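You operate a simulated robot arm through the tools that you are given. There is no shell and no other tool.

Carry out the task below with a simulated two-armed robot. There is one attempt and no reset: what you move stays moved.

Task
Bring the pellet dose down to 400 ml.
Fine: shut the pellet gate, empty its cup with the green button, close the blue air knob, turn the pellet knob, pull the gate out again.

Only the result counts: the job must be done as asked and must still hold three seconds after the hand-in. Knocking over, shifting, dropping, spilling or breaking anything else fails it.

Robot
Two 7-joint arms with fingered hands on one trunk that stands fixed in place. Base frame: the origin is at the foot of the trunk, x ahead of it, y to its left, z up. Units: m, degrees, N and s.
The left shoulder is at [0.02, 0.208, 1.373], the right one opposite. With the tool pointing down near the work surface each hand reaches from about 0.1 to 0.88 m from the base axis, measured 20 degrees to its own side. Payload 5 kg a hand.
The tool frame of a hand sits at the grasp point between the pads (the TCP): z along the fingers, y along the line on which they close. The tips reach 0.048 m beyond it. Largest opening 0.16 m; the body of the gripper starts 0.056 m behind the TCP. The gripper is a hand of 4 fingers: y runs from the thumb to the fingers, the wrist lies at [-0.026, -0.142, -0.252] in the tool frame.
Orientation is that of the tool frame in the base frame, as a unit quaternion [w, x, y, z]. With the fingers straight down and the wrist toward the robot, the tool's x, y and z point along [0, 1, 0], [1, 0, 0] and [0, 0, -1] of the base frame.

Tools
- The arms move only by the tool play_rows. It takes "left_rows", "right_rows" or both (then of equal length, played together; a hand with none holds still); each is a list of rows, each a list of 6 numbers: the shift along the base's x, y, z in mm, then the turn, a rotation vector about the base's x, y, z in degrees. In form: [[x, y, z, ax, ay, az], ...]. A call has 1 to 20 rows; each row shifts and turns the commanded pose from where the row before left it. Each row takes 0.2 s and may step no farther than 0.05 m and 8.6 degrees from the row before; otherwise, the whole call is refused. A pose out of reach is approached as far as the arm can. The call stops where the force on the tool passes 40 N (or 10 N more than at its start, if that is more) or the arm is blocked; 0.2 s more then pass. In this call time passes only in rows, and 0.2 s behind the last. It gives the time, the measured TCP pose, the force on the tool (base axes), the opening and the grip force at its end, in the units of the frame above (readings bear some noise), with the torque about the TCP (base axes, N m) and any sound that the robot's microphone picked up, and new pictures: "views" is both (left out), scene, wrist or none (wrist: the cameras of the hands that moved).
- Cameras (640 x 400 px; columns grow to the right, rows downward): "scene" is now at [0.1184, 0.039, 1.586]; the picture's right is [0.39, -0.92, 0.00], its down [-0.29, -0.12, -0.95] and it looks along [0.88, 0.37, -0.31] (base axes); focal length 255 px, centre (320, 200). "left" rides on the left gripper at [-0.087, -0.133, -0.189] in its tool frame; the picture's right is [-0.83, -0.26, 0.49], its down [0.51, -0.71, 0.49] and it looks along [0.22, 0.66, 0.72] (tool axes); focal length 238 px, centre (320, 200). "right" rides on the right gripper at [0.087, -0.133, -0.189] in its tool frame; the picture's right is [-0.83, 0.26, -0.49], its down [-0.51, -0.71, 0.49] and it looks along [-0.22, 0.66, 0.72] (tool axes); focal length 238 px, centre (320, 200). There is no depth. A picture from a camera that has moved, and an enlarged one, comes with that camera's place and axes in the base frame and with its lens. The place of the scene camera against the robot may be out by one fixed shift of up to 0.025 m in any direction.
- slide_trunk(by): slides the trunk up (or, below 0, down) by that many m; the arms and the scene camera ride with it, the base frame stays. It gives what a move gives, with no picture.
- move_fingers(index, middle, ring, thumb_bend, thumb_turn, hand): sets how far each is bent, from 0 (flat) to 100 (curled in); at 30 the hand is open as for a grip, at 70 the pads meet at the TCP. One left out holds its place. A second passes; each finger stops where it meets its share of the squeeze, and holds until it gets a number again. It is the only way to open and close the hand. It gives what a move gives, with no picture; readings hold the bend of each and the force on the fingers (four entries, about 0 where the hand has none), thumb and palm. thumb_turn goes from beside the hand (0) to across from the fingers (100), as for a grip.
- aim_head(pan, tilt): turns the head with the scene camera to pan (to the left, within 86 degrees either way) and tilt (down, from -29 to 69), counted from straight ahead of the robot. It gives what a move gives, and a new picture of the scene camera.
- zoom(camera, box): a new picture of the part [left, top, right, bottom] of that camera's present view, enlarged. It takes no simulated time.
- finish_job(): hands the job in; it is judged then, once.

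Places have to be worked out from the pictures, the camera data and where the tool is seen. Open the grippers and draw the arms clear of the work before you hand the job in, unless the task says otherwise.

The tools are called after "Request:" by a JSON object that holds its "op" and its "data". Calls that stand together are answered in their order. play_rows: Moves the arms, as the interface text tells. Its arguments: {"type":"object","properties":{"left_rows":{"type":"array","items":{"type":"array","items":{"type":"number"}}},"right_rows":{"type":"array","items":{"type":"array","items":{"type":"number"}}},"views":{"type":"string","enum":["both","scene","wrist","none"]}},"required":[]} The other tools are called the same way: slide_trunk (by) slides the trunk up or down; move_fingers (index, middle, ring, thumb_bend, thumb_turn, hand) moves the fingers one by one; aim_head (pan, tilt) turns the head that bears the scene camera; zoom (camera, box) takes an enlarged picture of a part of a camera's view; finish_job () hands the job in.

At the start:

```text
t: 0.0
left_ee_pos: [0.56, 0.4069, 1.5534]
left_tcp_rot: [0.0, 0.708, 0.706, 0.0]
left_ft_force: [-0.9, 0.5, 1.0]
left_wrist_torque: [0.03, 0.03, 0.01]
left_width: 0.1597
left_grasp_force: 0.1
left_shape: jaw
left_bend: [30.0, 30.0, 30.0, 30.0, 98.0]
left_finger forces: [0.1, 0.1, 0.0, 0.0, 0.0, 0.0]
right_ee_pos: [0.5918, -0.098, 1.4587]
right_tcp_rot: [0.0, 0.707, 0.707, 0.0]
right_ft_force: [-0.1, 0.3, 0.3]
right_wrist_torque: [0.02, -0.01, 0.02]
right_width: 0.1596
right_grasp_force: 0.1
right_shape: jaw
right_bend: [30.0, 30.0, 30.0, 30.0, 98.0]
right_finger forces: [0.1, 0.1, 0.0, 0.0, 0.0, 0.0]
trunk travel left (down, up): [-0.375, 0.315]
head pan, tilt: [22.8, 18.1]
```

scene: 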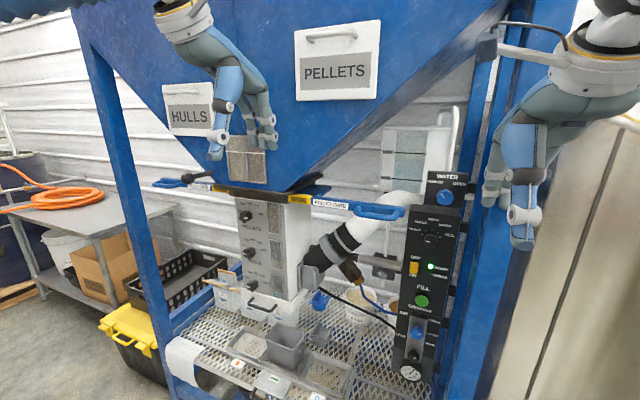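
right: 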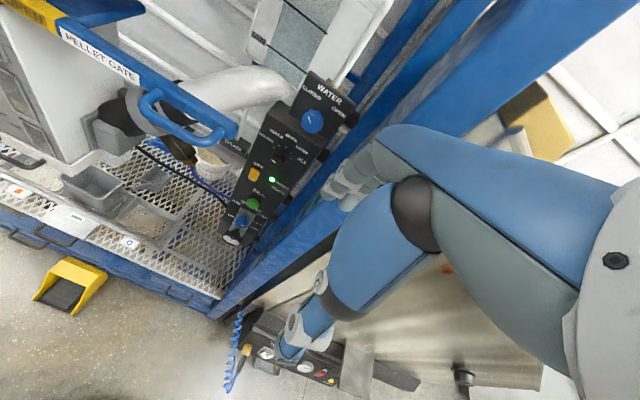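
left: 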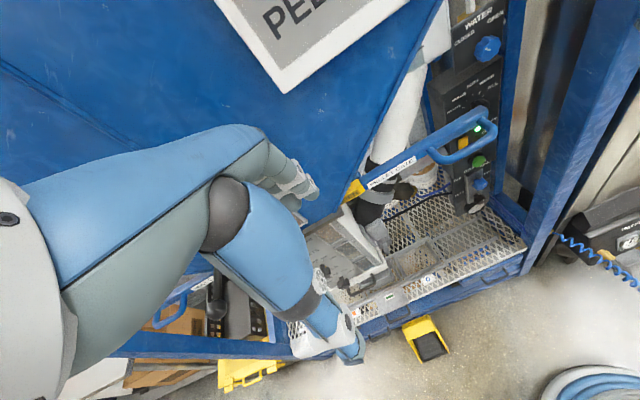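

The scene shows a hopper with a pellet gate, a dosing unit with knobs, and a control panel with a selector, a green button and a blue knob. I zoom in on these to read the labels before moving anything.

Request:
{"op": "zoom", "data": {"camera": "scene", "box": [380, 160, 480, 390]}}

Request:
{"op": "zoom", "data": {"camera": "scene", "box": [200, 160, 420, 300]}}

Request:
{"op": "zoom", "data": {"camera": "scene", "box": [180, 270, 440, 400]}}

Request:
{"op": "zoom", "data": {"camera": "right", "box": [200, 60, 360, 260]}}

```text
1.74 times, centred on (430, 275) of scene
camera zoom: at [0.1184, 0.039, 1.586], right [0.39, -0.92, 0.0], down [-0.29, -0.12, -0.95], along [0.88, 0.37, -0.31], focal length 444 px, centre (129, 70)
```

zoom: 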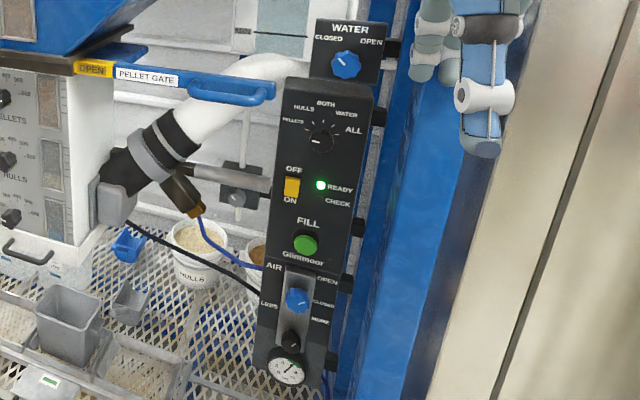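

```text
2.86 times, centred on (310, 230) of scene
camera zoom: at [0.1184, 0.039, 1.586], right [0.39, -0.92, 0.0], down [-0.29, -0.12, -0.95], along [0.88, 0.37, -0.31], focal length 729 px, centre (349, 114)
```

zoom: 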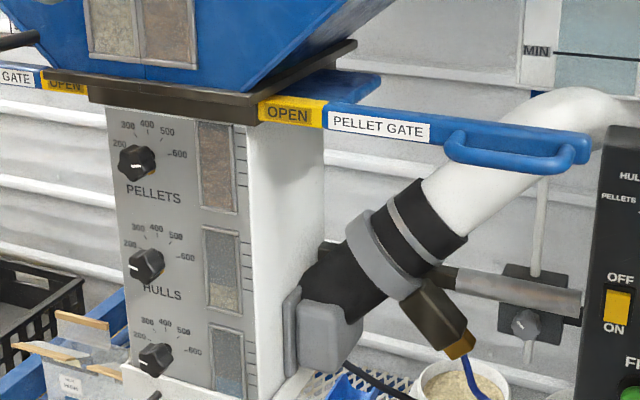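

```text
2.46 times, centred on (310, 335) of scene
camera zoom: at [0.1184, 0.039, 1.586], right [0.39, -0.92, 0.0], down [-0.29, -0.12, -0.95], along [0.88, 0.37, -0.31], focal length 628 px, centre (345, -132)
```

zoom: 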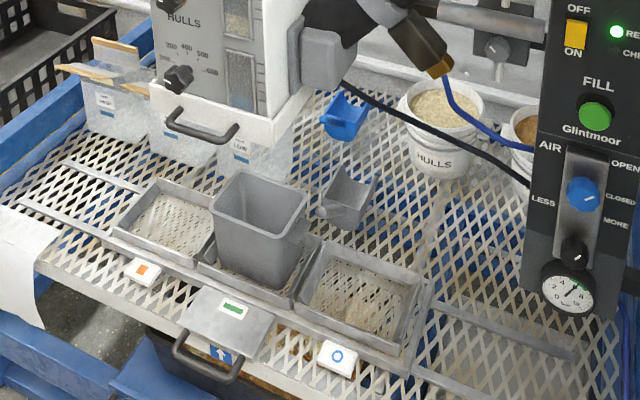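

```text
2.00 times, centred on (280, 160) of right
camera zoom: at [0.4586, -0.0113, 1.6474], right [0.26, -0.83, 0.49], down [-0.71, -0.51, -0.49], along [0.66, -0.22, -0.72], focal length 477 px, centre (400, 280)
```

zoom: 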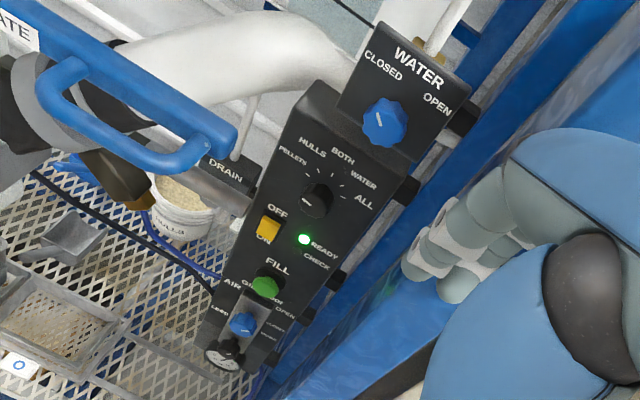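

Triangulating the scene and right wrist cameras puts the green button near [0.875, 0.0, 1.02], the selector near [0.87, 0.0, 1.246] and the pellet gate handle near [0.71, 0.13, 1.358]. I zoom in closer to read the knob settings.

Request:
{"op": "zoom", "data": {"camera": "scene", "box": [230, 190, 320, 246]}}

Request:
{"op": "zoom", "data": {"camera": "scene", "box": [390, 190, 480, 246]}}

Request:
{"op": "zoom", "data": {"camera": "scene", "box": [380, 310, 470, 390]}}

Request:
{"op": "zoom", "data": {"camera": "scene", "box": [220, 290, 340, 400]}}

Request:
{"op": "zoom", "data": {"camera": "left", "box": [280, 100, 540, 320]}}

```text
7.11 times, centred on (275, 218) of scene
camera zoom: at [0.1184, 0.039, 1.586], right [0.39, -0.92, 0.0], down [-0.29, -0.12, -0.95], along [0.88, 0.37, -0.31], focal length 1814 px, centre (640, 72)
```

zoom: 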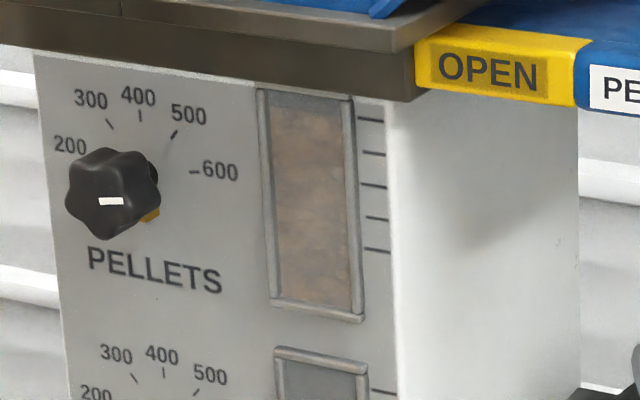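

```text
7.11 times, centred on (435, 218) of scene
camera zoom: at [0.1184, 0.039, 1.586], right [0.39, -0.92, 0.0], down [-0.29, -0.12, -0.95], along [0.88, 0.37, -0.31], focal length 1814 px, centre (-498, 72)
```

zoom: 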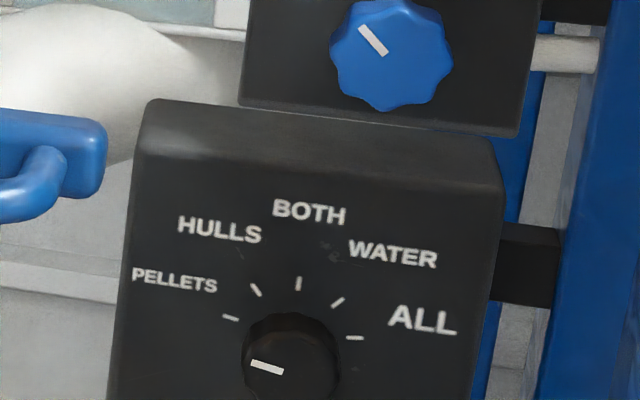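

```text
5.00 times, centred on (425, 350) of scene
camera zoom: at [0.1184, 0.039, 1.586], right [0.39, -0.92, 0.0], down [-0.29, -0.12, -0.95], along [0.88, 0.37, -0.31], focal length 1275 px, centre (-205, -550)
```

zoom: 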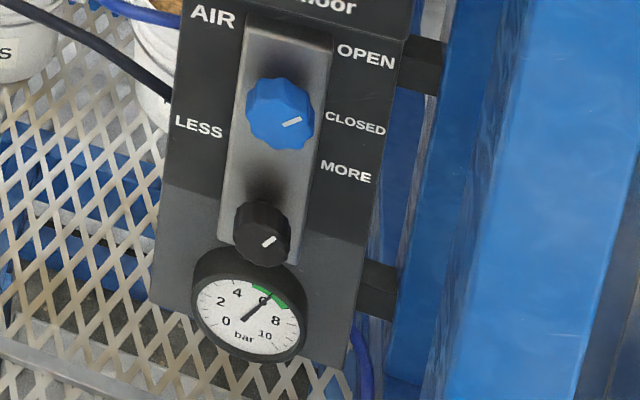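

```text
3.64 times, centred on (280, 345) of scene
camera zoom: at [0.1184, 0.039, 1.586], right [0.39, -0.92, 0.0], down [-0.29, -0.12, -0.95], along [0.88, 0.37, -0.31], focal length 927 px, centre (466, -327)
```

zoom: 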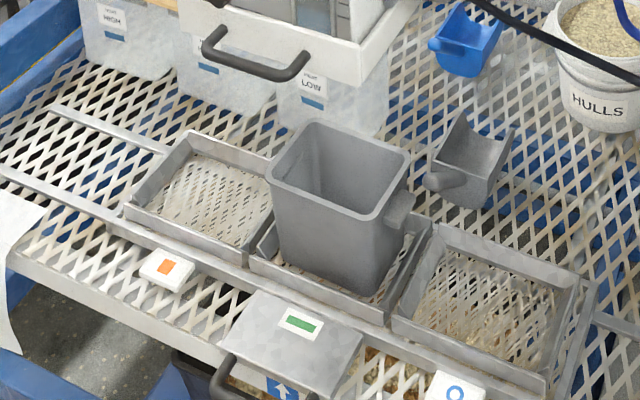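

```text
1.82 times, centred on (410, 210) of left
camera zoom: at [0.427, 0.3217, 1.7429], right [-0.26, -0.83, -0.49], down [-0.71, 0.51, -0.49], along [0.66, 0.22, -0.72], focal length 433 px, centre (156, 182)
```

zoom: 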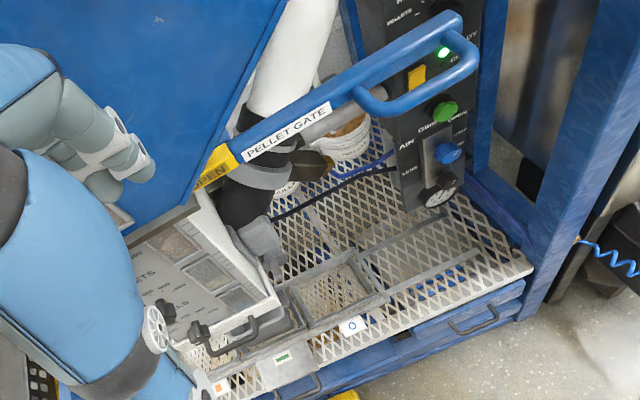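

The selector points at PELLETS, the READY light is on and the gauge reads about 6 bar. The pellet knob seems to point at 600, so I turn the head towards it and then the panel to confirm.

Request:
{"op": "aim_head", "data": {"pan": 38, "tilt": 30}}

Request:
{"op": "zoom", "data": {"camera": "scene", "box": [240, 100, 400, 200]}}

Request:
{"op": "zoom", "data": {"camera": "scene", "box": [260, 180, 460, 400]}}

```text
t: 0.8
left_ee_pos: [0.5595, 0.4065, 1.5534]
left_tcp_rot: [0.0, 0.707, 0.708, 0.0]
left_ft_force: [-0.2, -0.5, -0.3]
left_wrist_torque: [0.03, 0.04, 0.01]
left_width: 0.1598
left_grasp_force: 0.1
left_shape: jaw
left_bend: [30.0, 30.0, 30.0, 30.0, 98.0]
left_finger forces: [0.0, 0.1, 0.1, 0.0, 0.0, 0.1]
right_ee_pos: [0.5915, -0.0984, 1.4591]
right_tcp_rot: [0.0, 0.707, 0.707, 0.0]
right_ft_force: [-1.1, -0.4, 1.0]
right_wrist_torque: [-0.05, 0.0, 0.01]
right_width: 0.1596
right_grasp_force: 0.0
right_shape: jaw
right_bend: [30.0, 30.0, 30.0, 30.0, 98.0]
right_finger forces: [0.1, 0.0, 0.0, 0.1, 0.0, 0.1]
trunk travel left (down, up): [-0.375, 0.315]
head pan, tilt: [38.0, 30.0]
camera scene: at [0.1037, 0.0585, 1.567], right [0.62, -0.79, 0.0], down [-0.39, -0.31, -0.87], along [0.68, 0.53, -0.5], focal length 255 px, centre (320, 200)
```

scene: 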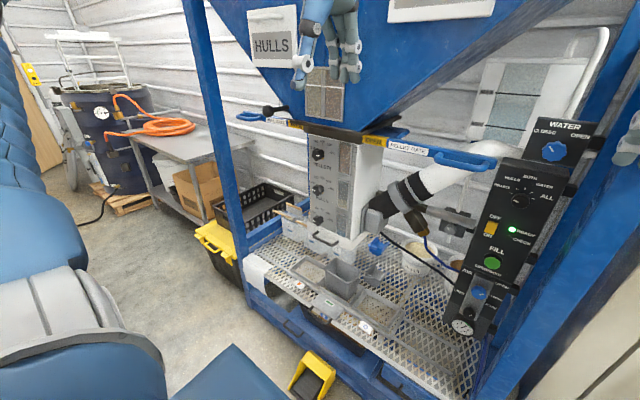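

```text
4.00 times, centred on (320, 150) of scene
camera zoom: at [0.1037, 0.0585, 1.567], right [0.62, -0.79, 0.0], down [-0.39, -0.31, -0.87], along [0.68, 0.53, -0.5], focal length 1020 px, centre (320, 400)
```

zoom: 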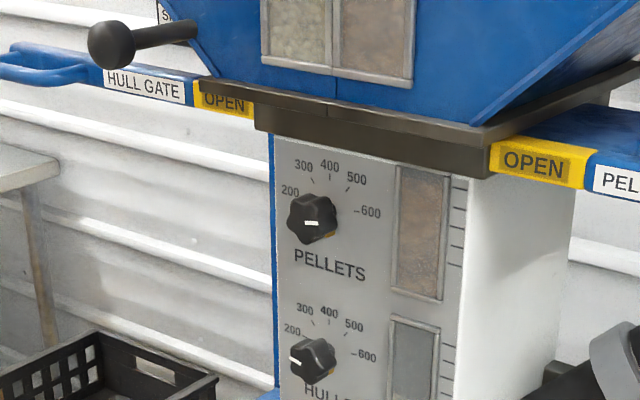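

```text
1.82 times, centred on (360, 290) of scene
camera zoom: at [0.1037, 0.0585, 1.567], right [0.62, -0.79, 0.0], down [-0.39, -0.31, -0.87], along [0.68, 0.53, -0.5], focal length 464 px, centre (247, 36)
```

zoom: 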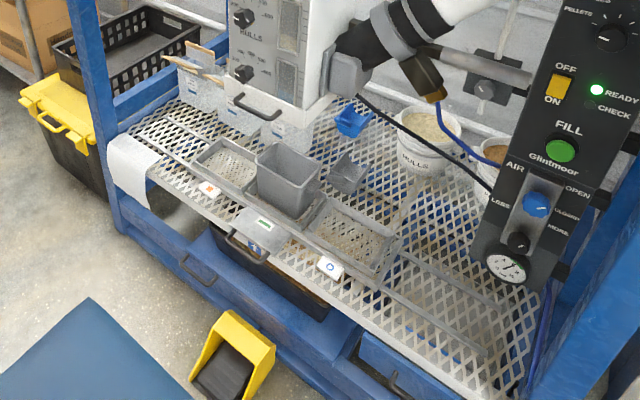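

The dial view confirms the pellet knob is at 600 (mark to the right) and the hulls knob at 200. I now look at the gate handle and the air panel from the right wrist camera, and point the head at the panel.

Request:
{"op": "zoom", "data": {"camera": "right", "box": [60, 20, 260, 170]}}

Request:
{"op": "zoom", "data": {"camera": "right", "box": [205, 180, 285, 250]}}

Request:
{"op": "aim_head", "data": {"pan": 0, "tilt": 32}}

Request:
{"op": "zoom", "data": {"camera": "scene", "box": [200, 200, 400, 330]}}

```text
2.67 times, centred on (160, 95) of right
camera zoom: at [0.4586, -0.0113, 1.6474], right [0.26, -0.83, 0.49], down [-0.71, -0.51, -0.49], along [0.66, -0.22, -0.72], focal length 636 px, centre (747, 480)
```

zoom: 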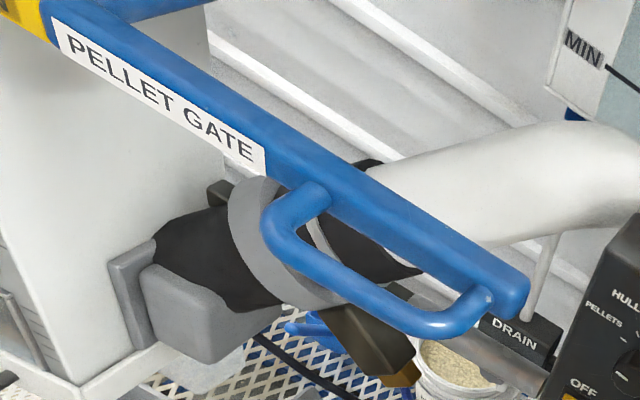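

```text
5.71 times, centred on (245, 215) of right
camera zoom: at [0.4586, -0.0113, 1.6474], right [0.26, -0.83, 0.49], down [-0.71, -0.51, -0.49], along [0.66, -0.22, -0.72], focal length 1362 px, centre (749, 114)
```

zoom: 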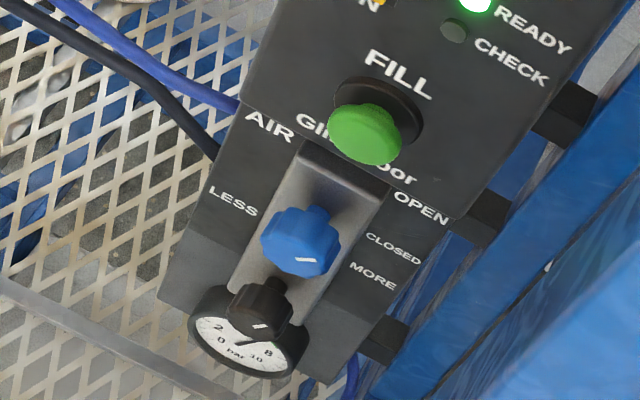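

```text
t: 1.8
left_ee_pos: [0.5574, 0.4063, 1.5536]
left_tcp_rot: [0.0, 0.707, 0.707, 0.0]
left_ft_force: [-1.1, 0.3, 0.4]
left_wrist_torque: [-0.03, 0.01, -0.01]
left_width: 0.1597
left_grasp_force: 0.0
left_shape: jaw
left_bend: [30.0, 30.0, 30.0, 30.0, 98.0]
left_finger forces: [0.0, 0.0, 0.1, 0.1, 0.0, 0.0]
right_ee_pos: [0.5906, -0.0996, 1.4575]
right_tcp_rot: [0.0, 0.707, 0.707, 0.001]
right_ft_force: [0.0, -0.3, -0.2]
right_wrist_torque: [0.01, 0.03, -0.03]
right_width: 0.1597
right_grasp_force: 0.2
right_shape: jaw
right_bend: [30.0, 30.0, 30.0, 30.0, 98.0]
right_finger forces: [0.0, 0.0, 0.0, 0.1, 0.0, 0.0]
trunk travel left (down, up): [-0.375, 0.315]
head pan, tilt: [0.0, 32.0]
camera scene: at [0.1219, 0.003, 1.5638], right [0.0, -1.0, 0.0], down [-0.53, 0.0, -0.85], along [0.85, 0.0, -0.53], focal length 255 px, centre (320, 200)
```

scene: 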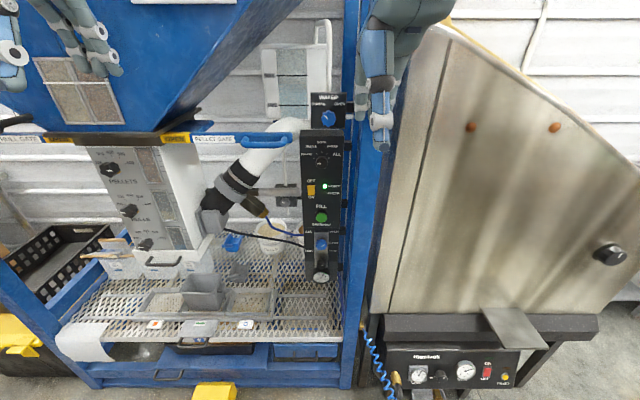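

```text
3.08 times, centred on (300, 265) of scene
camera zoom: at [0.1219, 0.003, 1.5638], right [0.0, -1.0, 0.0], down [-0.53, 0.0, -0.85], along [0.85, 0.0, -0.53], focal length 785 px, centre (382, 0)
```

zoom: 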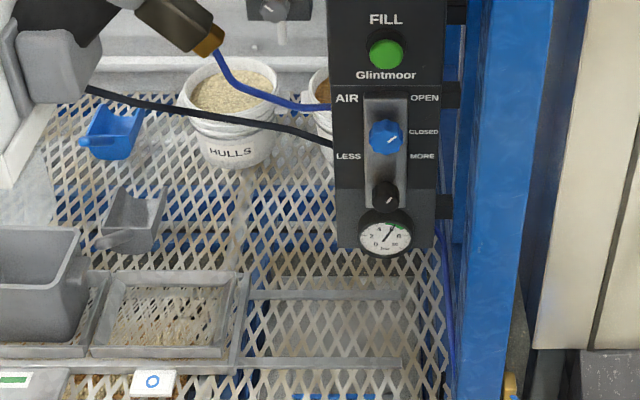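

From straight ahead, the air knob's mark points up-right towards OPEN. I zoom in tightly to find where CLOSED lies on that dial.

Request:
{"op": "zoom", "data": {"camera": "scene", "box": [296, 225, 346, 285]}}

Request:
{"op": "zoom", "data": {"camera": "scene", "box": [296, 90, 356, 130]}}

Request:
{"op": "zoom", "data": {"camera": "scene", "box": [80, 125, 300, 285]}}

```text
6.67 times, centred on (321, 255) of scene
camera zoom: at [0.1219, 0.003, 1.5638], right [0.0, -1.0, 0.0], down [-0.53, 0.0, -0.85], along [0.85, 0.0, -0.53], focal length 1700 px, centre (313, -167)
```

zoom: 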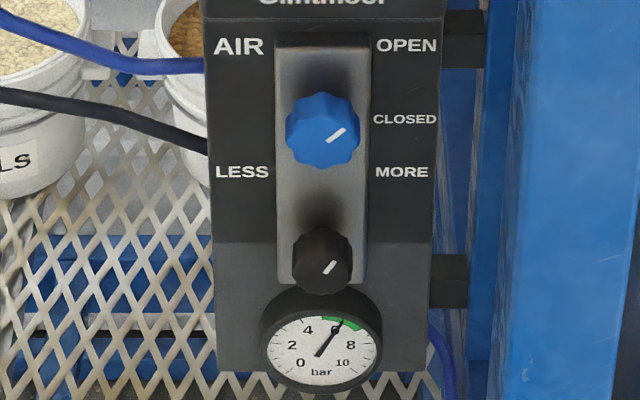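

```text
10.00 times, centred on (326, 110) of scene
camera zoom: at [0.1219, 0.003, 1.5638], right [0.0, -1.0, 0.0], down [-0.53, 0.0, -0.85], along [0.85, 0.0, -0.53], focal length 2550 px, centre (260, 1100)
```

zoom: 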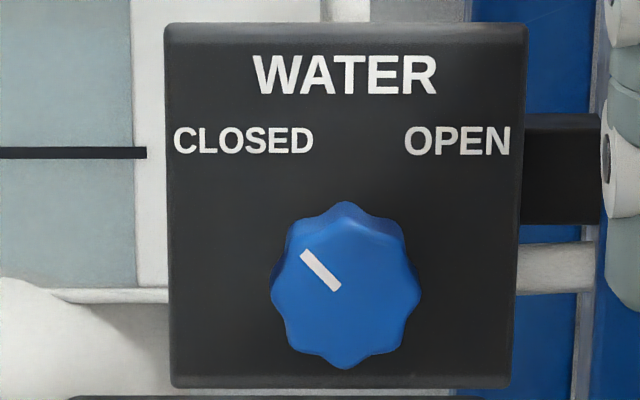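

```text
2.50 times, centred on (190, 205) of scene
camera zoom: at [0.1219, 0.003, 1.5638], right [0.0, -1.0, 0.0], down [-0.53, 0.0, -0.85], along [0.85, 0.0, -0.53], focal length 638 px, centre (645, 188)
```

zoom: 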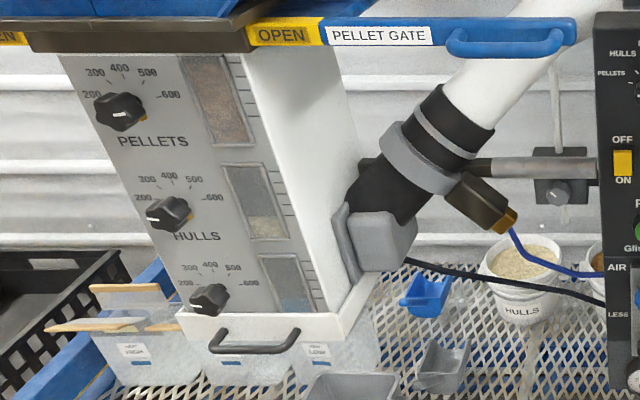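

The air mark points at OPEN (45° up-right) and CLOSED sits to its right, so closing it is a clockwise turn. I start by swinging the right hand to point forward (tool z along +x, wrist low) in the free space right of the gate handle.

Request:
{"op": "play_rows", "data": {"right_rows": [[2.7, 0, -8.9, 0, -8.2, 0], [2.7, 0, -8.9, 0, -8.2, 0], [2.7, 0, -8.9, 0, -8.2, 0], [2.7, 0, -8.9, 0, -8.2, 0], [2.7, 0, -8.9, 0, -8.2, 0], [2.7, 0, -8.9, 0, -8.2, 0], [2.7, 0, -8.9, 0, -8.2, 0], [2.7, 0, -8.9, 0, -8.2, 0], [2.7, 0, -8.9, 0, -8.2, 0], [2.7, 0, -8.9, 0, -8.2, 0], [2.7, 0, -8.9, 0, -8.0, 0]], "views": "both"}}

```text
t: 4.2
left_ee_pos: [0.5592, 0.4111, 1.551]
left_tcp_rot: [0.0, 0.707, 0.707, -0.001]
left_ft_force: [0.5, 2.9, -1.9]
left_wrist_torque: [-0.36, 0.07, -0.05]
left_width: 0.1596
left_grasp_force: 0.0
left_shape: jaw
left_bend: [30.0, 30.0, 30.0, 30.0, 98.0]
left_finger forces: [0.0, 0.0, 0.0, 0.1, 0.1, 0.0]
right_ee_pos: [0.6598, -0.0925, 1.4054]
right_tcp_rot: [0.496, 0.506, 0.506, 0.492]
right_ft_force: [-14.0, -2.1, -3.3]
right_wrist_torque: [0.42, -1.21, -0.54]
right_width: 0.1581
right_grasp_force: 0.0
right_shape: jaw
right_bend: [30.0, 30.0, 30.0, 30.0, 97.0]
right_finger forces: [0.0, 14.0, 0.0, 0.1, 0.1, 0.1]
right hand out of reach, approached as far as the arm can: row 11
trunk travel left (down, up): [-0.375, 0.315]
head pan, tilt: [0.0, 32.0]
camera scene: at [0.1205, 0.0074, 1.5637], right [0.0, -1.0, 0.0], down [-0.53, 0.0, -0.85], along [0.85, 0.0, -0.53], focal length 255 px, centre (320, 200)
camera right: at [0.4682, -0.0047, 1.2759], right [-0.48, -0.83, 0.27], down [0.47, -0.51, -0.72], along [0.74, -0.22, 0.64], focal length 238 px, centre (320, 200)
```

scene: 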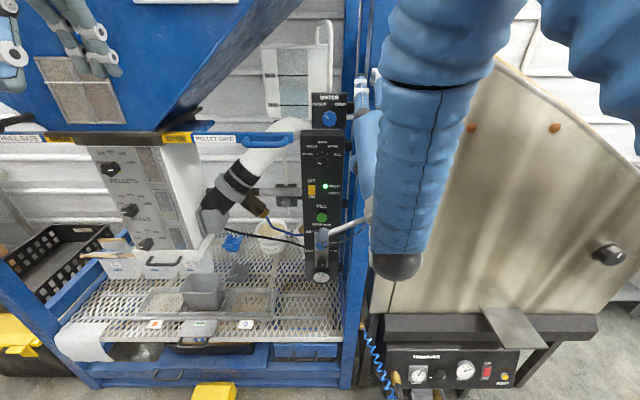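
right: 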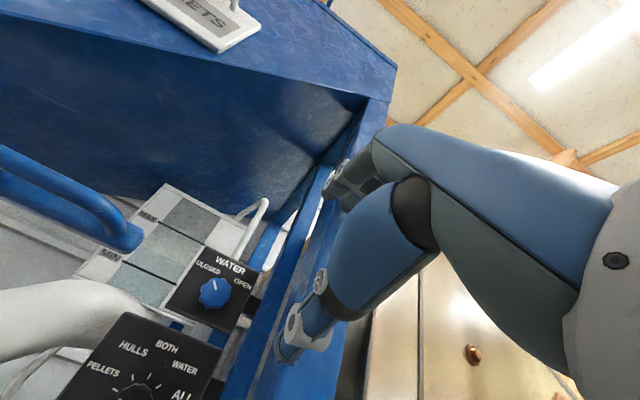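

The arm cannot fold that close to the body, so the fingertips are lightly touching the blue post (front face near x = 0.71), with about 14 N. I slide the hand left, where the commanded x of 0.62 becomes reachable and it clears the post.

Request:
{"op": "play_rows", "data": {"right_rows": [[0, 15, 0, 0, 0, 0], [0, 15, 0, 0, 0, 0], [0, 15, 0, 0, 0, 0], [0, 15, 0, 0, 0, 0]], "views": "both"}}

```text
t: 5.2
left_ee_pos: [0.5583, 0.4081, 1.5538]
left_tcp_rot: [0.001, 0.707, 0.707, 0.0]
left_ft_force: [0.8, 2.1, -0.4]
left_wrist_torque: [-0.1, -0.01, -0.03]
left_width: 0.1594
left_grasp_force: 0.2
left_shape: jaw
left_bend: [30.0, 30.0, 30.0, 30.0, 98.0]
left_finger forces: [0.0, 0.1, 0.1, 0.0, 0.0, 0.0]
right_ee_pos: [0.666, -0.033, 1.4127]
right_tcp_rot: [0.5, 0.5, 0.5, 0.5]
right_ft_force: [0.2, 0.9, 0.3]
right_wrist_torque: [0.03, 0.01, -0.07]
right_width: 0.16
right_grasp_force: 0.0
right_shape: jaw
right_bend: [30.0, 30.0, 30.0, 30.0, 97.0]
right_finger forces: [0.1, 0.0, 0.1, 0.0, 0.0, 0.1]
right hand out of reach, approached as far as the arm can: row 1
trunk travel left (down, up): [-0.375, 0.315]
head pan, tilt: [0.0, 32.0]
camera scene: at [0.1217, 0.0043, 1.5638], right [0.0, -1.0, 0.0], down [-0.53, 0.0, -0.85], along [0.85, 0.0, -0.53], focal length 255 px, centre (320, 200)
camera right: at [0.4768, 0.0546, 1.2793], right [-0.48, -0.83, 0.26], down [0.49, -0.51, -0.71], along [0.72, -0.22, 0.65], focal length 238 px, centre (320, 200)
```

scene: 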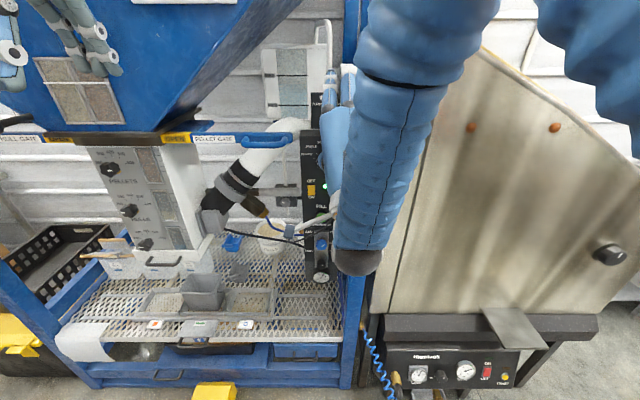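
right: 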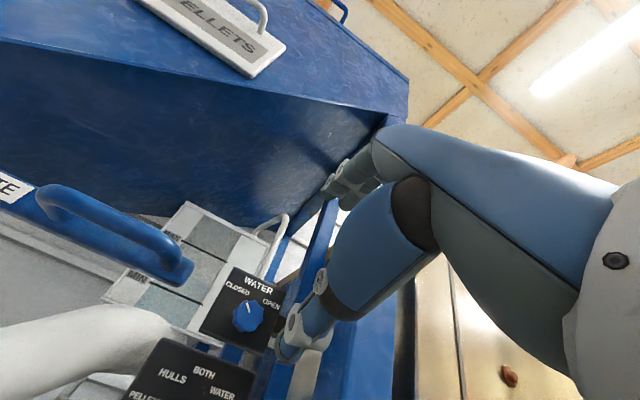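

The hand is free again at [0.666, -0.033, 1.413]. I zoom in on the gate handle from this low view to triangulate it against the earlier right-camera picture.

Request:
{"op": "zoom", "data": {"camera": "right", "box": [0, 150, 240, 300]}}

Request:
{"op": "zoom", "data": {"camera": "scene", "box": [180, 100, 350, 200]}}

```text
2.67 times, centred on (120, 225) of right
camera zoom: at [0.4768, 0.0546, 1.2793], right [-0.48, -0.83, 0.26], down [0.49, -0.51, -0.71], along [0.72, -0.22, 0.65], focal length 636 px, centre (853, 133)
```

zoom: 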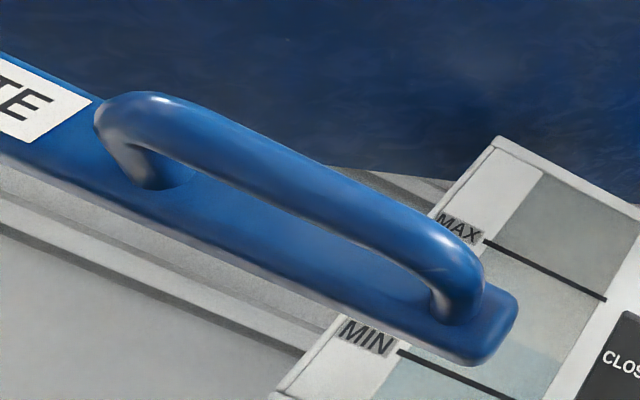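

```text
3.76 times, centred on (265, 150) of scene
camera zoom: at [0.1217, 0.0043, 1.5638], right [0.0, -1.0, 0.0], down [-0.53, 0.0, -0.85], along [0.85, 0.0, -0.53], focal length 960 px, centre (527, 388)
```

zoom: 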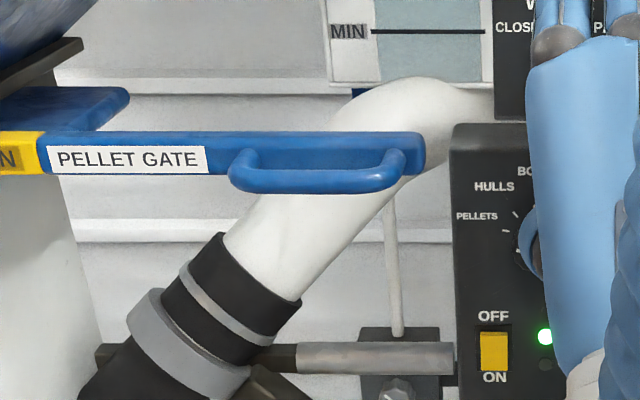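

Triangulating with the two right-camera views puts the handle posts at y = 0.092 and 0.195, the rod at x = 0.701, z = 1.348, and the gate bar face at x = 0.747. I bring the right hand in front of the rod, still clear of it.

Request:
{"op": "play_rows", "data": {"right_rows": [[-5, 0, -32, 0, 0, 0], [-5, 0, -32, 0, 0, 0], [-6, 33, 0, 0, 0, 0], [-20, 30, 0, 0, 0, 0], [-20, 30, 0, 0, 0, 0], [0, 41, 0, 0, 0, 0], [0, 41, 0, 0, 0, 0]], "views": "both"}}

```text
t: 6.8
left_ee_pos: [0.5609, 0.4078, 1.5518]
left_tcp_rot: [0.0, 0.707, 0.707, -0.001]
left_ft_force: [-0.4, 0.6, 0.0]
left_wrist_torque: [-0.1, 0.0, 0.02]
left_width: 0.1596
left_grasp_force: 0.1
left_shape: jaw
left_bend: [30.0, 30.0, 30.0, 30.0, 98.0]
left_finger forces: [0.1, 0.0, 0.0, 0.1, 0.0, 0.0]
right_ee_pos: [0.6697, 0.1395, 1.4089]
right_tcp_rot: [0.499, 0.5, 0.503, 0.499]
right_ft_force: [-1.1, 1.2, 0.1]
right_wrist_torque: [0.06, 0.01, -0.08]
right_width: 0.1599
right_grasp_force: 0.1
right_shape: jaw
right_bend: [30.0, 30.0, 30.0, 30.0, 97.0]
right_finger forces: [0.1, 0.1, 0.0, 0.1, 0.0, 0.1]
right hand out of reach, approached as far as the arm can: row 1, 2, 3, 4, 5, 7
trunk travel left (down, up): [-0.375, 0.315]
head pan, tilt: [0.0, 32.0]
camera scene: at [0.1222, 0.004, 1.5638], right [0.0, -1.0, 0.0], down [-0.53, 0.0, -0.85], along [0.85, 0.0, -0.53], focal length 255 px, centre (320, 200)
camera right: at [0.4809, 0.2267, 1.2764], right [-0.48, -0.83, 0.26], down [0.49, -0.51, -0.71], along [0.73, -0.22, 0.65], focal length 238 px, centre (320, 200)
```

scene: 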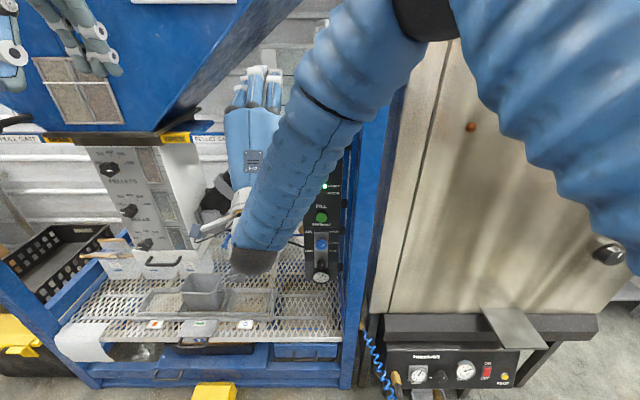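
right: 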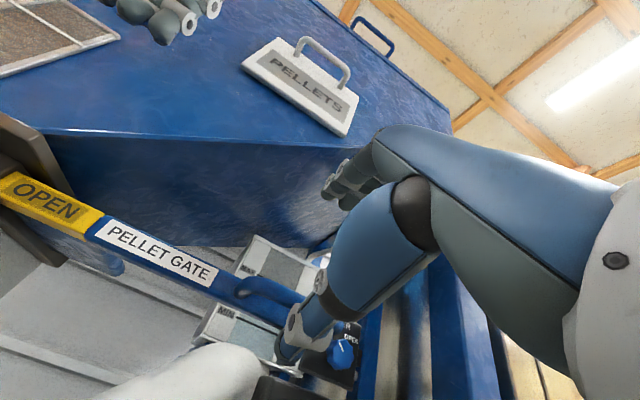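

The level hand forces the wrist to its limit and it stays at x = 0.67. I pitch the hand 30° downward so the wrist sits at the rod's height, and draw it back at the same time.

Request:
{"op": "play_rows", "data": {"right_rows": [[-8, 0, 2, 0, 6, 0], [-10, 0, 2, 0, 6, 0], [-12, 0, 0, 0, 6, 0], [-12, 0, 0, 0, 6, 0], [-12, 0, 0, 0, 6, 0]], "views": "both"}}

```text
t: 8.0
left_ee_pos: [0.559, 0.4066, 1.5547]
left_tcp_rot: [0.0, 0.707, 0.707, -0.001]
left_ft_force: [0.0, -0.4, 0.6]
left_wrist_torque: [0.04, -0.02, 0.03]
left_width: 0.1597
left_grasp_force: 0.0
left_shape: jaw
left_bend: [30.0, 30.0, 30.0, 30.0, 98.0]
left_finger forces: [0.0, 0.0, 0.0, 0.0, 0.1, 0.0]
right_ee_pos: [0.6181, 0.1398, 1.4108]
right_tcp_rot: [0.353, 0.612, 0.613, 0.353]
right_ft_force: [-0.2, 0.1, -0.6]
right_wrist_torque: [0.01, -0.03, -0.01]
right_width: 0.16
right_grasp_force: 0.0
right_shape: jaw
right_bend: [30.0, 30.0, 30.0, 30.0, 97.0]
right_finger forces: [0.1, 0.0, 0.0, 0.0, 0.0, 0.1]
trunk travel left (down, up): [-0.375, 0.315]
head pan, tilt: [0.0, 32.0]
camera scene: at [0.1212, 0.0024, 1.5639], right [0.0, -1.0, 0.0], down [-0.53, 0.0, -0.85], along [0.85, 0.0, -0.53], focal length 255 px, centre (320, 200)
camera right: at [0.3878, 0.2282, 1.3916], right [-0.29, -0.83, 0.47], down [0.07, -0.51, -0.86], along [0.95, -0.22, 0.21], focal length 238 px, centre (320, 200)
```

scene: 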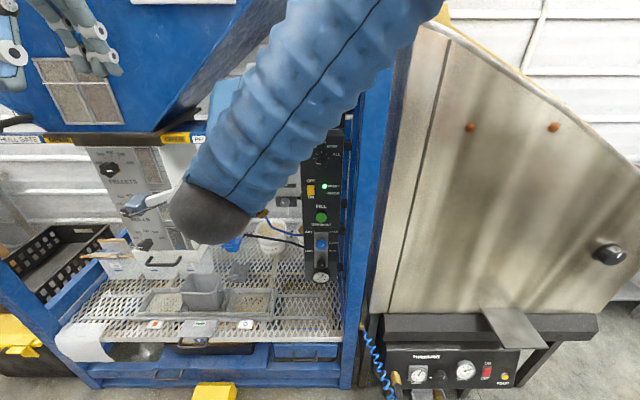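
right: 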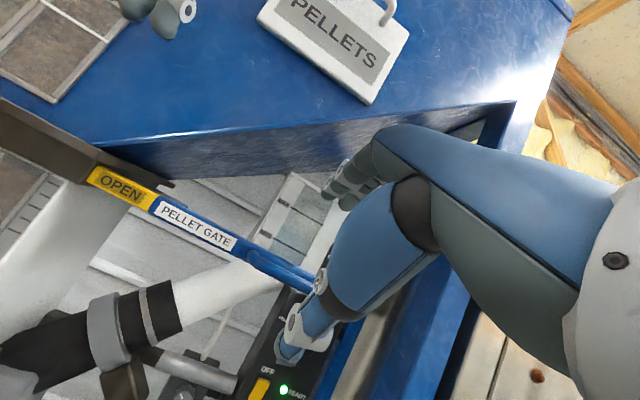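

The pose is now reached exactly at [0.618, 0.140, 1.411] with the hand pitched 30° down. I half close the right hand so the fingertips do not foul the gate bar, and I will then go in along the tool axis.

Request:
{"op": "move_fingers", "data": {"hand": "right", "index": 48, "middle": 48, "ring": 48, "thumb_bend": 45, "thumb_turn": 100}}

Request:
{"op": "play_rows", "data": {"right_rows": [[17, 0, -14, 0, 0, 0]], "views": "wrist"}}

```text
t: 9.0
left_ee_pos: [0.5608, 0.4059, 1.5534]
left_tcp_rot: [0.0, 0.707, 0.707, 0.001]
left_ft_force: [-0.8, -0.1, -0.2]
left_wrist_torque: [0.01, -0.02, -0.04]
left_width: 0.1596
left_grasp_force: 0.0
left_shape: jaw
left_bend: [30.0, 30.0, 30.0, 30.0, 98.0]
left_finger forces: [0.1, 0.0, 0.1, 0.1, 0.0, 0.0]
right_ee_pos: [0.6184, 0.1412, 1.4121]
right_tcp_rot: [0.354, 0.612, 0.613, 0.354]
right_ft_force: [0.5, -0.8, 0.4]
right_wrist_torque: [0.01, 0.02, -0.01]
right_width: 0.1058
right_grasp_force: 0.1
right_shape: fingers
right_bend: [48.0, 48.0, 48.0, 45.0, 99.0]
right_finger forces: [0.1, 0.0, 0.0, 0.0, 0.1, 0.1]
trunk travel left (down, up): [-0.375, 0.315]
head pan, tilt: [0.0, 32.0]
```

```text
t: 9.4
left_ee_pos: [0.5615, 0.4081, 1.5525]
left_tcp_rot: [-0.001, 0.707, 0.708, 0.0]
left_ft_force: [1.1, 0.1, -0.9]
left_wrist_torque: [-0.02, 0.09, -0.03]
left_width: 0.1595
left_grasp_force: 0.0
left_shape: jaw
left_bend: [30.0, 30.0, 30.0, 30.0, 98.0]
left_finger forces: [0.1, 0.0, 0.1, 0.0, 0.0, 0.0]
right_ee_pos: [0.6361, 0.1426, 1.3979]
right_tcp_rot: [0.354, 0.613, 0.612, 0.352]
right_ft_force: [1.1, -0.4, -0.3]
right_wrist_torque: [0.0, 0.04, 0.01]
right_width: 0.1055
right_grasp_force: 0.1
right_shape: fingers
right_bend: [48.0, 48.0, 48.0, 45.0, 99.0]
right_finger forces: [0.1, 0.1, 0.1, 0.1, 0.0, 0.0]
trunk travel left (down, up): [-0.375, 0.315]
head pan, tilt: [0.0, 32.0]
camera right: at [0.4068, 0.23, 1.3776], right [-0.29, -0.83, 0.47], down [0.07, -0.51, -0.86], along [0.95, -0.22, 0.2], focal length 238 px, centre (320, 200)
```

right: 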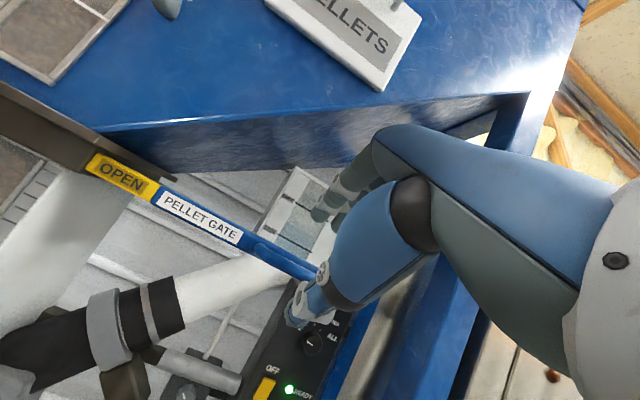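

The fingers are half closed (0.105 m) and nothing is touching. I zoom in near the thumb and fingers to check how they line up with the handle rod.

Request:
{"op": "zoom", "data": {"camera": "right", "box": [220, 160, 380, 340]}}

Request:
{"op": "aim_head", "data": {"pan": 12, "tilt": 20}}

```text
2.22 times, centred on (300, 250) of right
camera zoom: at [0.4068, 0.23, 1.3776], right [-0.29, -0.83, 0.47], down [0.07, -0.51, -0.86], along [0.95, -0.22, 0.2], focal length 530 px, centre (364, 89)
```

zoom: 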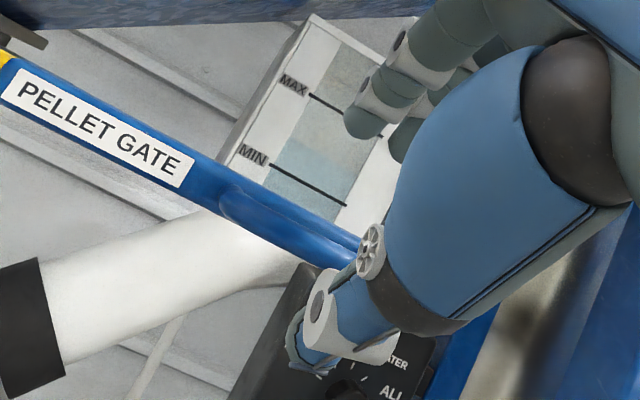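

```text
t: 10.2
left_ee_pos: [0.5587, 0.4057, 1.5544]
left_tcp_rot: [0.001, 0.707, 0.707, 0.0]
left_ft_force: [0.3, 1.1, 0.9]
left_wrist_torque: [0.01, -0.01, -0.01]
left_width: 0.1598
left_grasp_force: 0.1
left_shape: jaw
left_bend: [30.0, 30.0, 30.0, 30.0, 98.0]
left_finger forces: [0.0, 0.0, 0.0, 0.0, 0.0, 0.0]
right_ee_pos: [0.6354, 0.1418, 1.3981]
right_tcp_rot: [0.354, 0.612, 0.612, 0.354]
right_ft_force: [-0.8, -0.3, 0.6]
right_wrist_torque: [0.05, -0.02, 0.0]
right_width: 0.1056
right_grasp_force: 0.1
right_shape: fingers
right_bend: [48.0, 48.0, 48.0, 45.0, 99.0]
right_finger forces: [0.0, 0.0, 0.1, 0.0, 0.1, 0.1]
trunk travel left (down, up): [-0.375, 0.315]
head pan, tilt: [12.0, 20.0]
camera scene: at [0.123, 0.0221, 1.583], right [0.21, -0.98, 0.0], down [-0.34, -0.07, -0.94], along [0.92, 0.19, -0.34], focal length 255 px, centre (320, 200)
```

scene: 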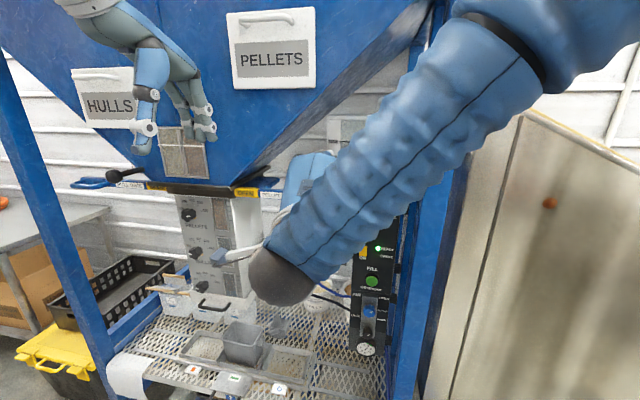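

The rod lies between the index and thumb lines, about 5 cm ahead of the grip centre. I advance along the tool axis so the rod ends about 3 cm beyond the TCP.

Request:
{"op": "play_rows", "data": {"right_rows": [[13, 0, -12, 0, 0, 0], [13, 0, -12, 0, 0, 0], [13, 0, -11, 0, 0, 0]], "views": "wrist"}}

Request:
{"op": "zoom", "data": {"camera": "right", "box": [220, 160, 380, 340]}}

```text
t: 11.0
left_ee_pos: [0.5593, 0.4074, 1.552]
left_tcp_rot: [0.0, 0.707, 0.707, 0.001]
left_ft_force: [0.8, 0.1, -0.3]
left_wrist_torque: [-0.03, 0.01, -0.04]
left_width: 0.1594
left_grasp_force: 0.2
left_shape: jaw
left_bend: [30.0, 30.0, 30.0, 30.0, 98.0]
left_finger forces: [0.0, 0.0, 0.0, 0.0, 0.0, 0.0]
right_ee_pos: [0.6753, 0.1414, 1.3619]
right_tcp_rot: [0.353, 0.612, 0.613, 0.353]
right_ft_force: [1.2, 0.6, -0.6]
right_wrist_torque: [0.02, 0.03, -0.01]
right_width: 0.1056
right_grasp_force: 0.1
right_shape: fingers
right_bend: [48.0, 48.0, 48.0, 45.0, 99.0]
right_finger forces: [0.0, 0.0, 0.0, 0.1, 0.1, 0.1]
trunk travel left (down, up): [-0.375, 0.315]
head pan, tilt: [12.0, 20.0]
camera right: at [0.4453, 0.2293, 1.3411], right [-0.29, -0.83, 0.47], down [0.07, -0.51, -0.86], along [0.95, -0.22, 0.21], focal length 238 px, centre (320, 200)
```

right: 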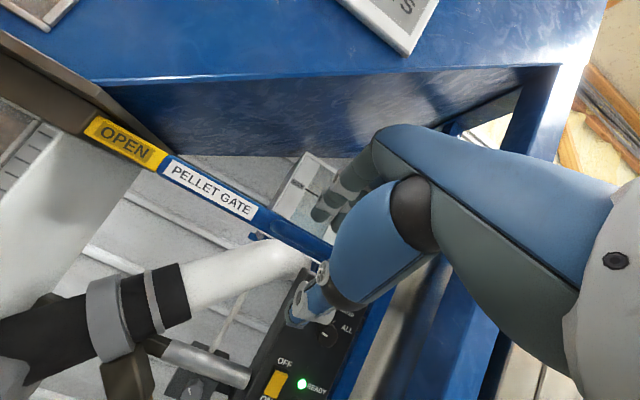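

```text
2.22 times, centred on (300, 250) of right
camera zoom: at [0.4453, 0.2293, 1.3411], right [-0.29, -0.83, 0.47], down [0.07, -0.51, -0.86], along [0.95, -0.22, 0.21], focal length 530 px, centre (364, 89)
```

zoom: 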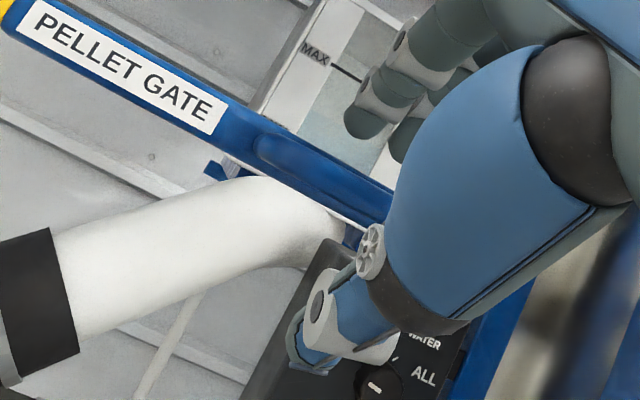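

The rod now lies between the fingers (above) and the thumb (below) with no contact force. I close the hand on it.

Request:
{"op": "move_fingers", "data": {"hand": "right", "index": 72, "middle": 72, "ring": 72, "thumb_bend": 72}}

Request:
{"op": "zoom", "data": {"camera": "right", "box": [220, 120, 420, 360]}}

```text
t: 12.0
left_ee_pos: [0.561, 0.4064, 1.5517]
left_tcp_rot: [0.0, 0.707, 0.707, -0.001]
left_ft_force: [0.1, -0.6, -0.3]
left_wrist_torque: [-0.01, -0.02, -0.01]
left_width: 0.1594
left_grasp_force: 0.0
left_shape: jaw
left_bend: [30.0, 30.0, 30.0, 30.0, 98.0]
left_finger forces: [0.0, 0.1, 0.0, 0.0, 0.0, 0.0]
right_ee_pos: [0.6765, 0.141, 1.3636]
right_tcp_rot: [0.353, 0.612, 0.612, 0.354]
right_ft_force: [17.0, -0.2, 15.8]
right_wrist_torque: [-0.68, -0.76, 0.24]
right_width: 0.0202
right_grasp_force: 19.4
right_shape: fingers
right_bend: [71.0, 67.0, 65.0, 69.0, 100.0]
right_finger forces: [9.9, 9.6, 12.2, 0.0, 7.9, 0.1]
trunk travel left (down, up): [-0.375, 0.315]
head pan, tilt: [12.0, 20.0]
```

```text
1.67 times, centred on (320, 240) of right
camera zoom: at [0.4467, 0.2289, 1.3422], right [-0.29, -0.83, 0.47], down [0.07, -0.51, -0.86], along [0.95, -0.22, 0.21], focal length 397 px, centre (320, 133)
```

zoom: 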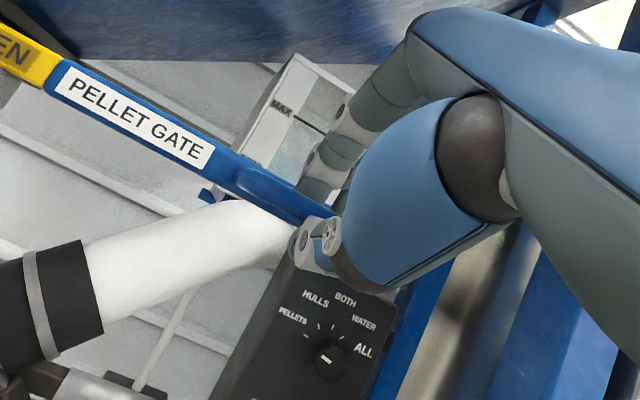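

The hand holds the rod (width 0.020 m, grip 19 N), with the rod pushing the hand up and forward by about 23 N. I ease the hand 4 mm that way and start pushing the gate left (+y) to shut it.

Request:
{"op": "play_rows", "data": {"right_rows": [[3, 0, 3, 0, 0, 0], [0, 8, 0, 0, 0, 0], [0, 8, 0, 0, 0, 0]], "views": "both"}}

```text
t: 12.8
left_ee_pos: [0.5602, 0.4074, 1.553]
left_tcp_rot: [0.0, 0.708, 0.707, 0.0]
left_ft_force: [0.1, -0.2, -0.5]
left_wrist_torque: [-0.03, -0.01, 0.01]
left_width: 0.1598
left_grasp_force: 0.1
left_shape: jaw
left_bend: [30.0, 30.0, 30.0, 30.0, 98.0]
left_finger forces: [0.0, 0.0, 0.0, 0.0, 0.0, 0.1]
right_ee_pos: [0.6795, 0.1568, 1.3652]
right_tcp_rot: [0.354, 0.613, 0.612, 0.352]
right_ft_force: [5.3, -1.3, 6.8]
right_wrist_torque: [-0.55, -0.35, 0.06]
right_width: 0.0197
right_grasp_force: 18.2
right_shape: fingers
right_bend: [71.0, 68.0, 65.0, 68.0, 100.0]
right_finger forces: [7.4, 7.1, 11.2, 0.1, 11.1, 0.0]
trunk travel left (down, up): [-0.375, 0.315]
head pan, tilt: [12.0, 20.0]
camera scene: at [0.1236, 0.0223, 1.5829], right [0.21, -0.98, 0.0], down [-0.34, -0.07, -0.94], along [0.92, 0.2, -0.34], focal length 255 px, centre (320, 200)
camera right: at [0.4484, 0.2453, 1.3443], right [-0.29, -0.83, 0.47], down [0.07, -0.51, -0.86], along [0.95, -0.22, 0.2], focal length 238 px, centre (320, 200)
```

scene: 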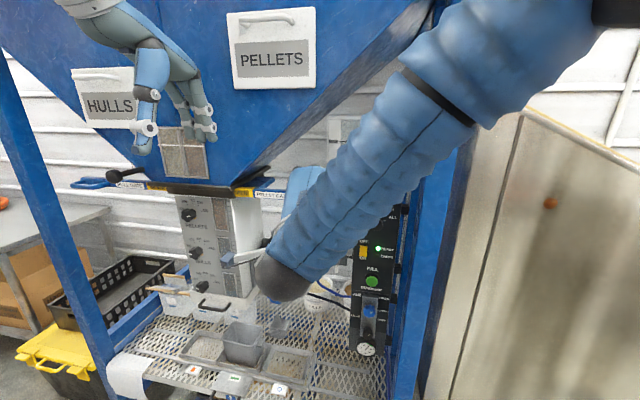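
right: 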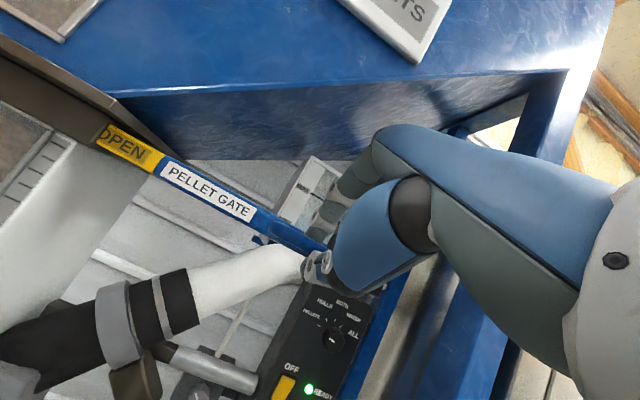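

The gate moves easily: the OPEN label is sliding under the flange and the drag is only about 1 N. I keep pushing left in small steps until it meets its stop.

Request:
{"op": "play_rows", "data": {"right_rows": [[0, 8, 0, 0, 0, 0], [0, 8, 0, 0, 0, 0], [0, 8, 0, 0, 0, 0], [0, 8, 0, 0, 0, 0], [0, 8, 0, 0, 0, 0]], "views": "both"}}

```text
t: 14.0
left_ee_pos: [0.5604, 0.408, 1.5534]
left_tcp_rot: [0.0, 0.707, 0.707, 0.0]
left_ft_force: [-0.3, 0.6, -0.1]
left_wrist_torque: [0.0, -0.04, -0.03]
left_width: 0.1598
left_grasp_force: 0.0
left_shape: jaw
left_bend: [30.0, 30.0, 30.0, 30.0, 98.0]
left_finger forces: [0.1, 0.0, 0.0, 0.0, 0.0, 0.0]
right_ee_pos: [0.6793, 0.1963, 1.3664]
right_tcp_rot: [0.354, 0.612, 0.613, 0.353]
right_ft_force: [8.0, -1.5, 1.4]
right_wrist_torque: [-0.4, -0.16, 0.13]
right_width: 0.0196
right_grasp_force: 17.1
right_shape: fingers
right_bend: [71.0, 71.0, 71.0, 68.0, 100.0]
right_finger forces: [7.1, 6.6, 8.5, 0.1, 11.9, 0.0]
trunk travel left (down, up): [-0.375, 0.315]
head pan, tilt: [12.0, 20.0]
camera scene: at [0.1243, 0.0224, 1.5829], right [0.21, -0.98, 0.0], down [-0.34, -0.07, -0.94], along [0.92, 0.2, -0.34], focal length 255 px, centre (320, 200)
camera right: at [0.4492, 0.2839, 1.345], right [-0.29, -0.83, 0.47], down [0.07, -0.51, -0.86], along [0.95, -0.22, 0.2], focal length 238 px, centre (320, 200)
```

scene: 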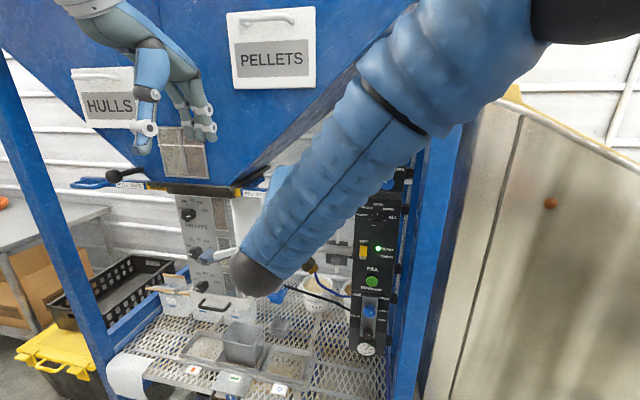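
right: 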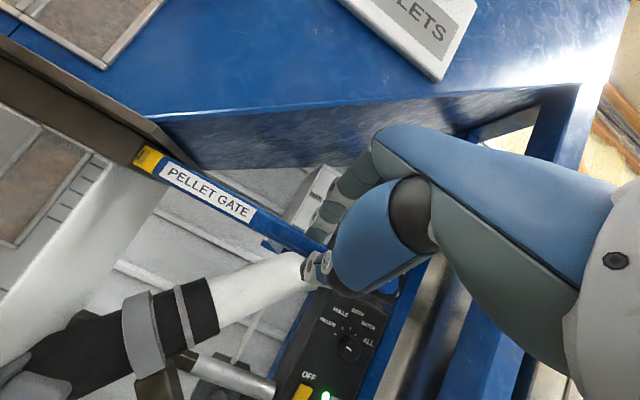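

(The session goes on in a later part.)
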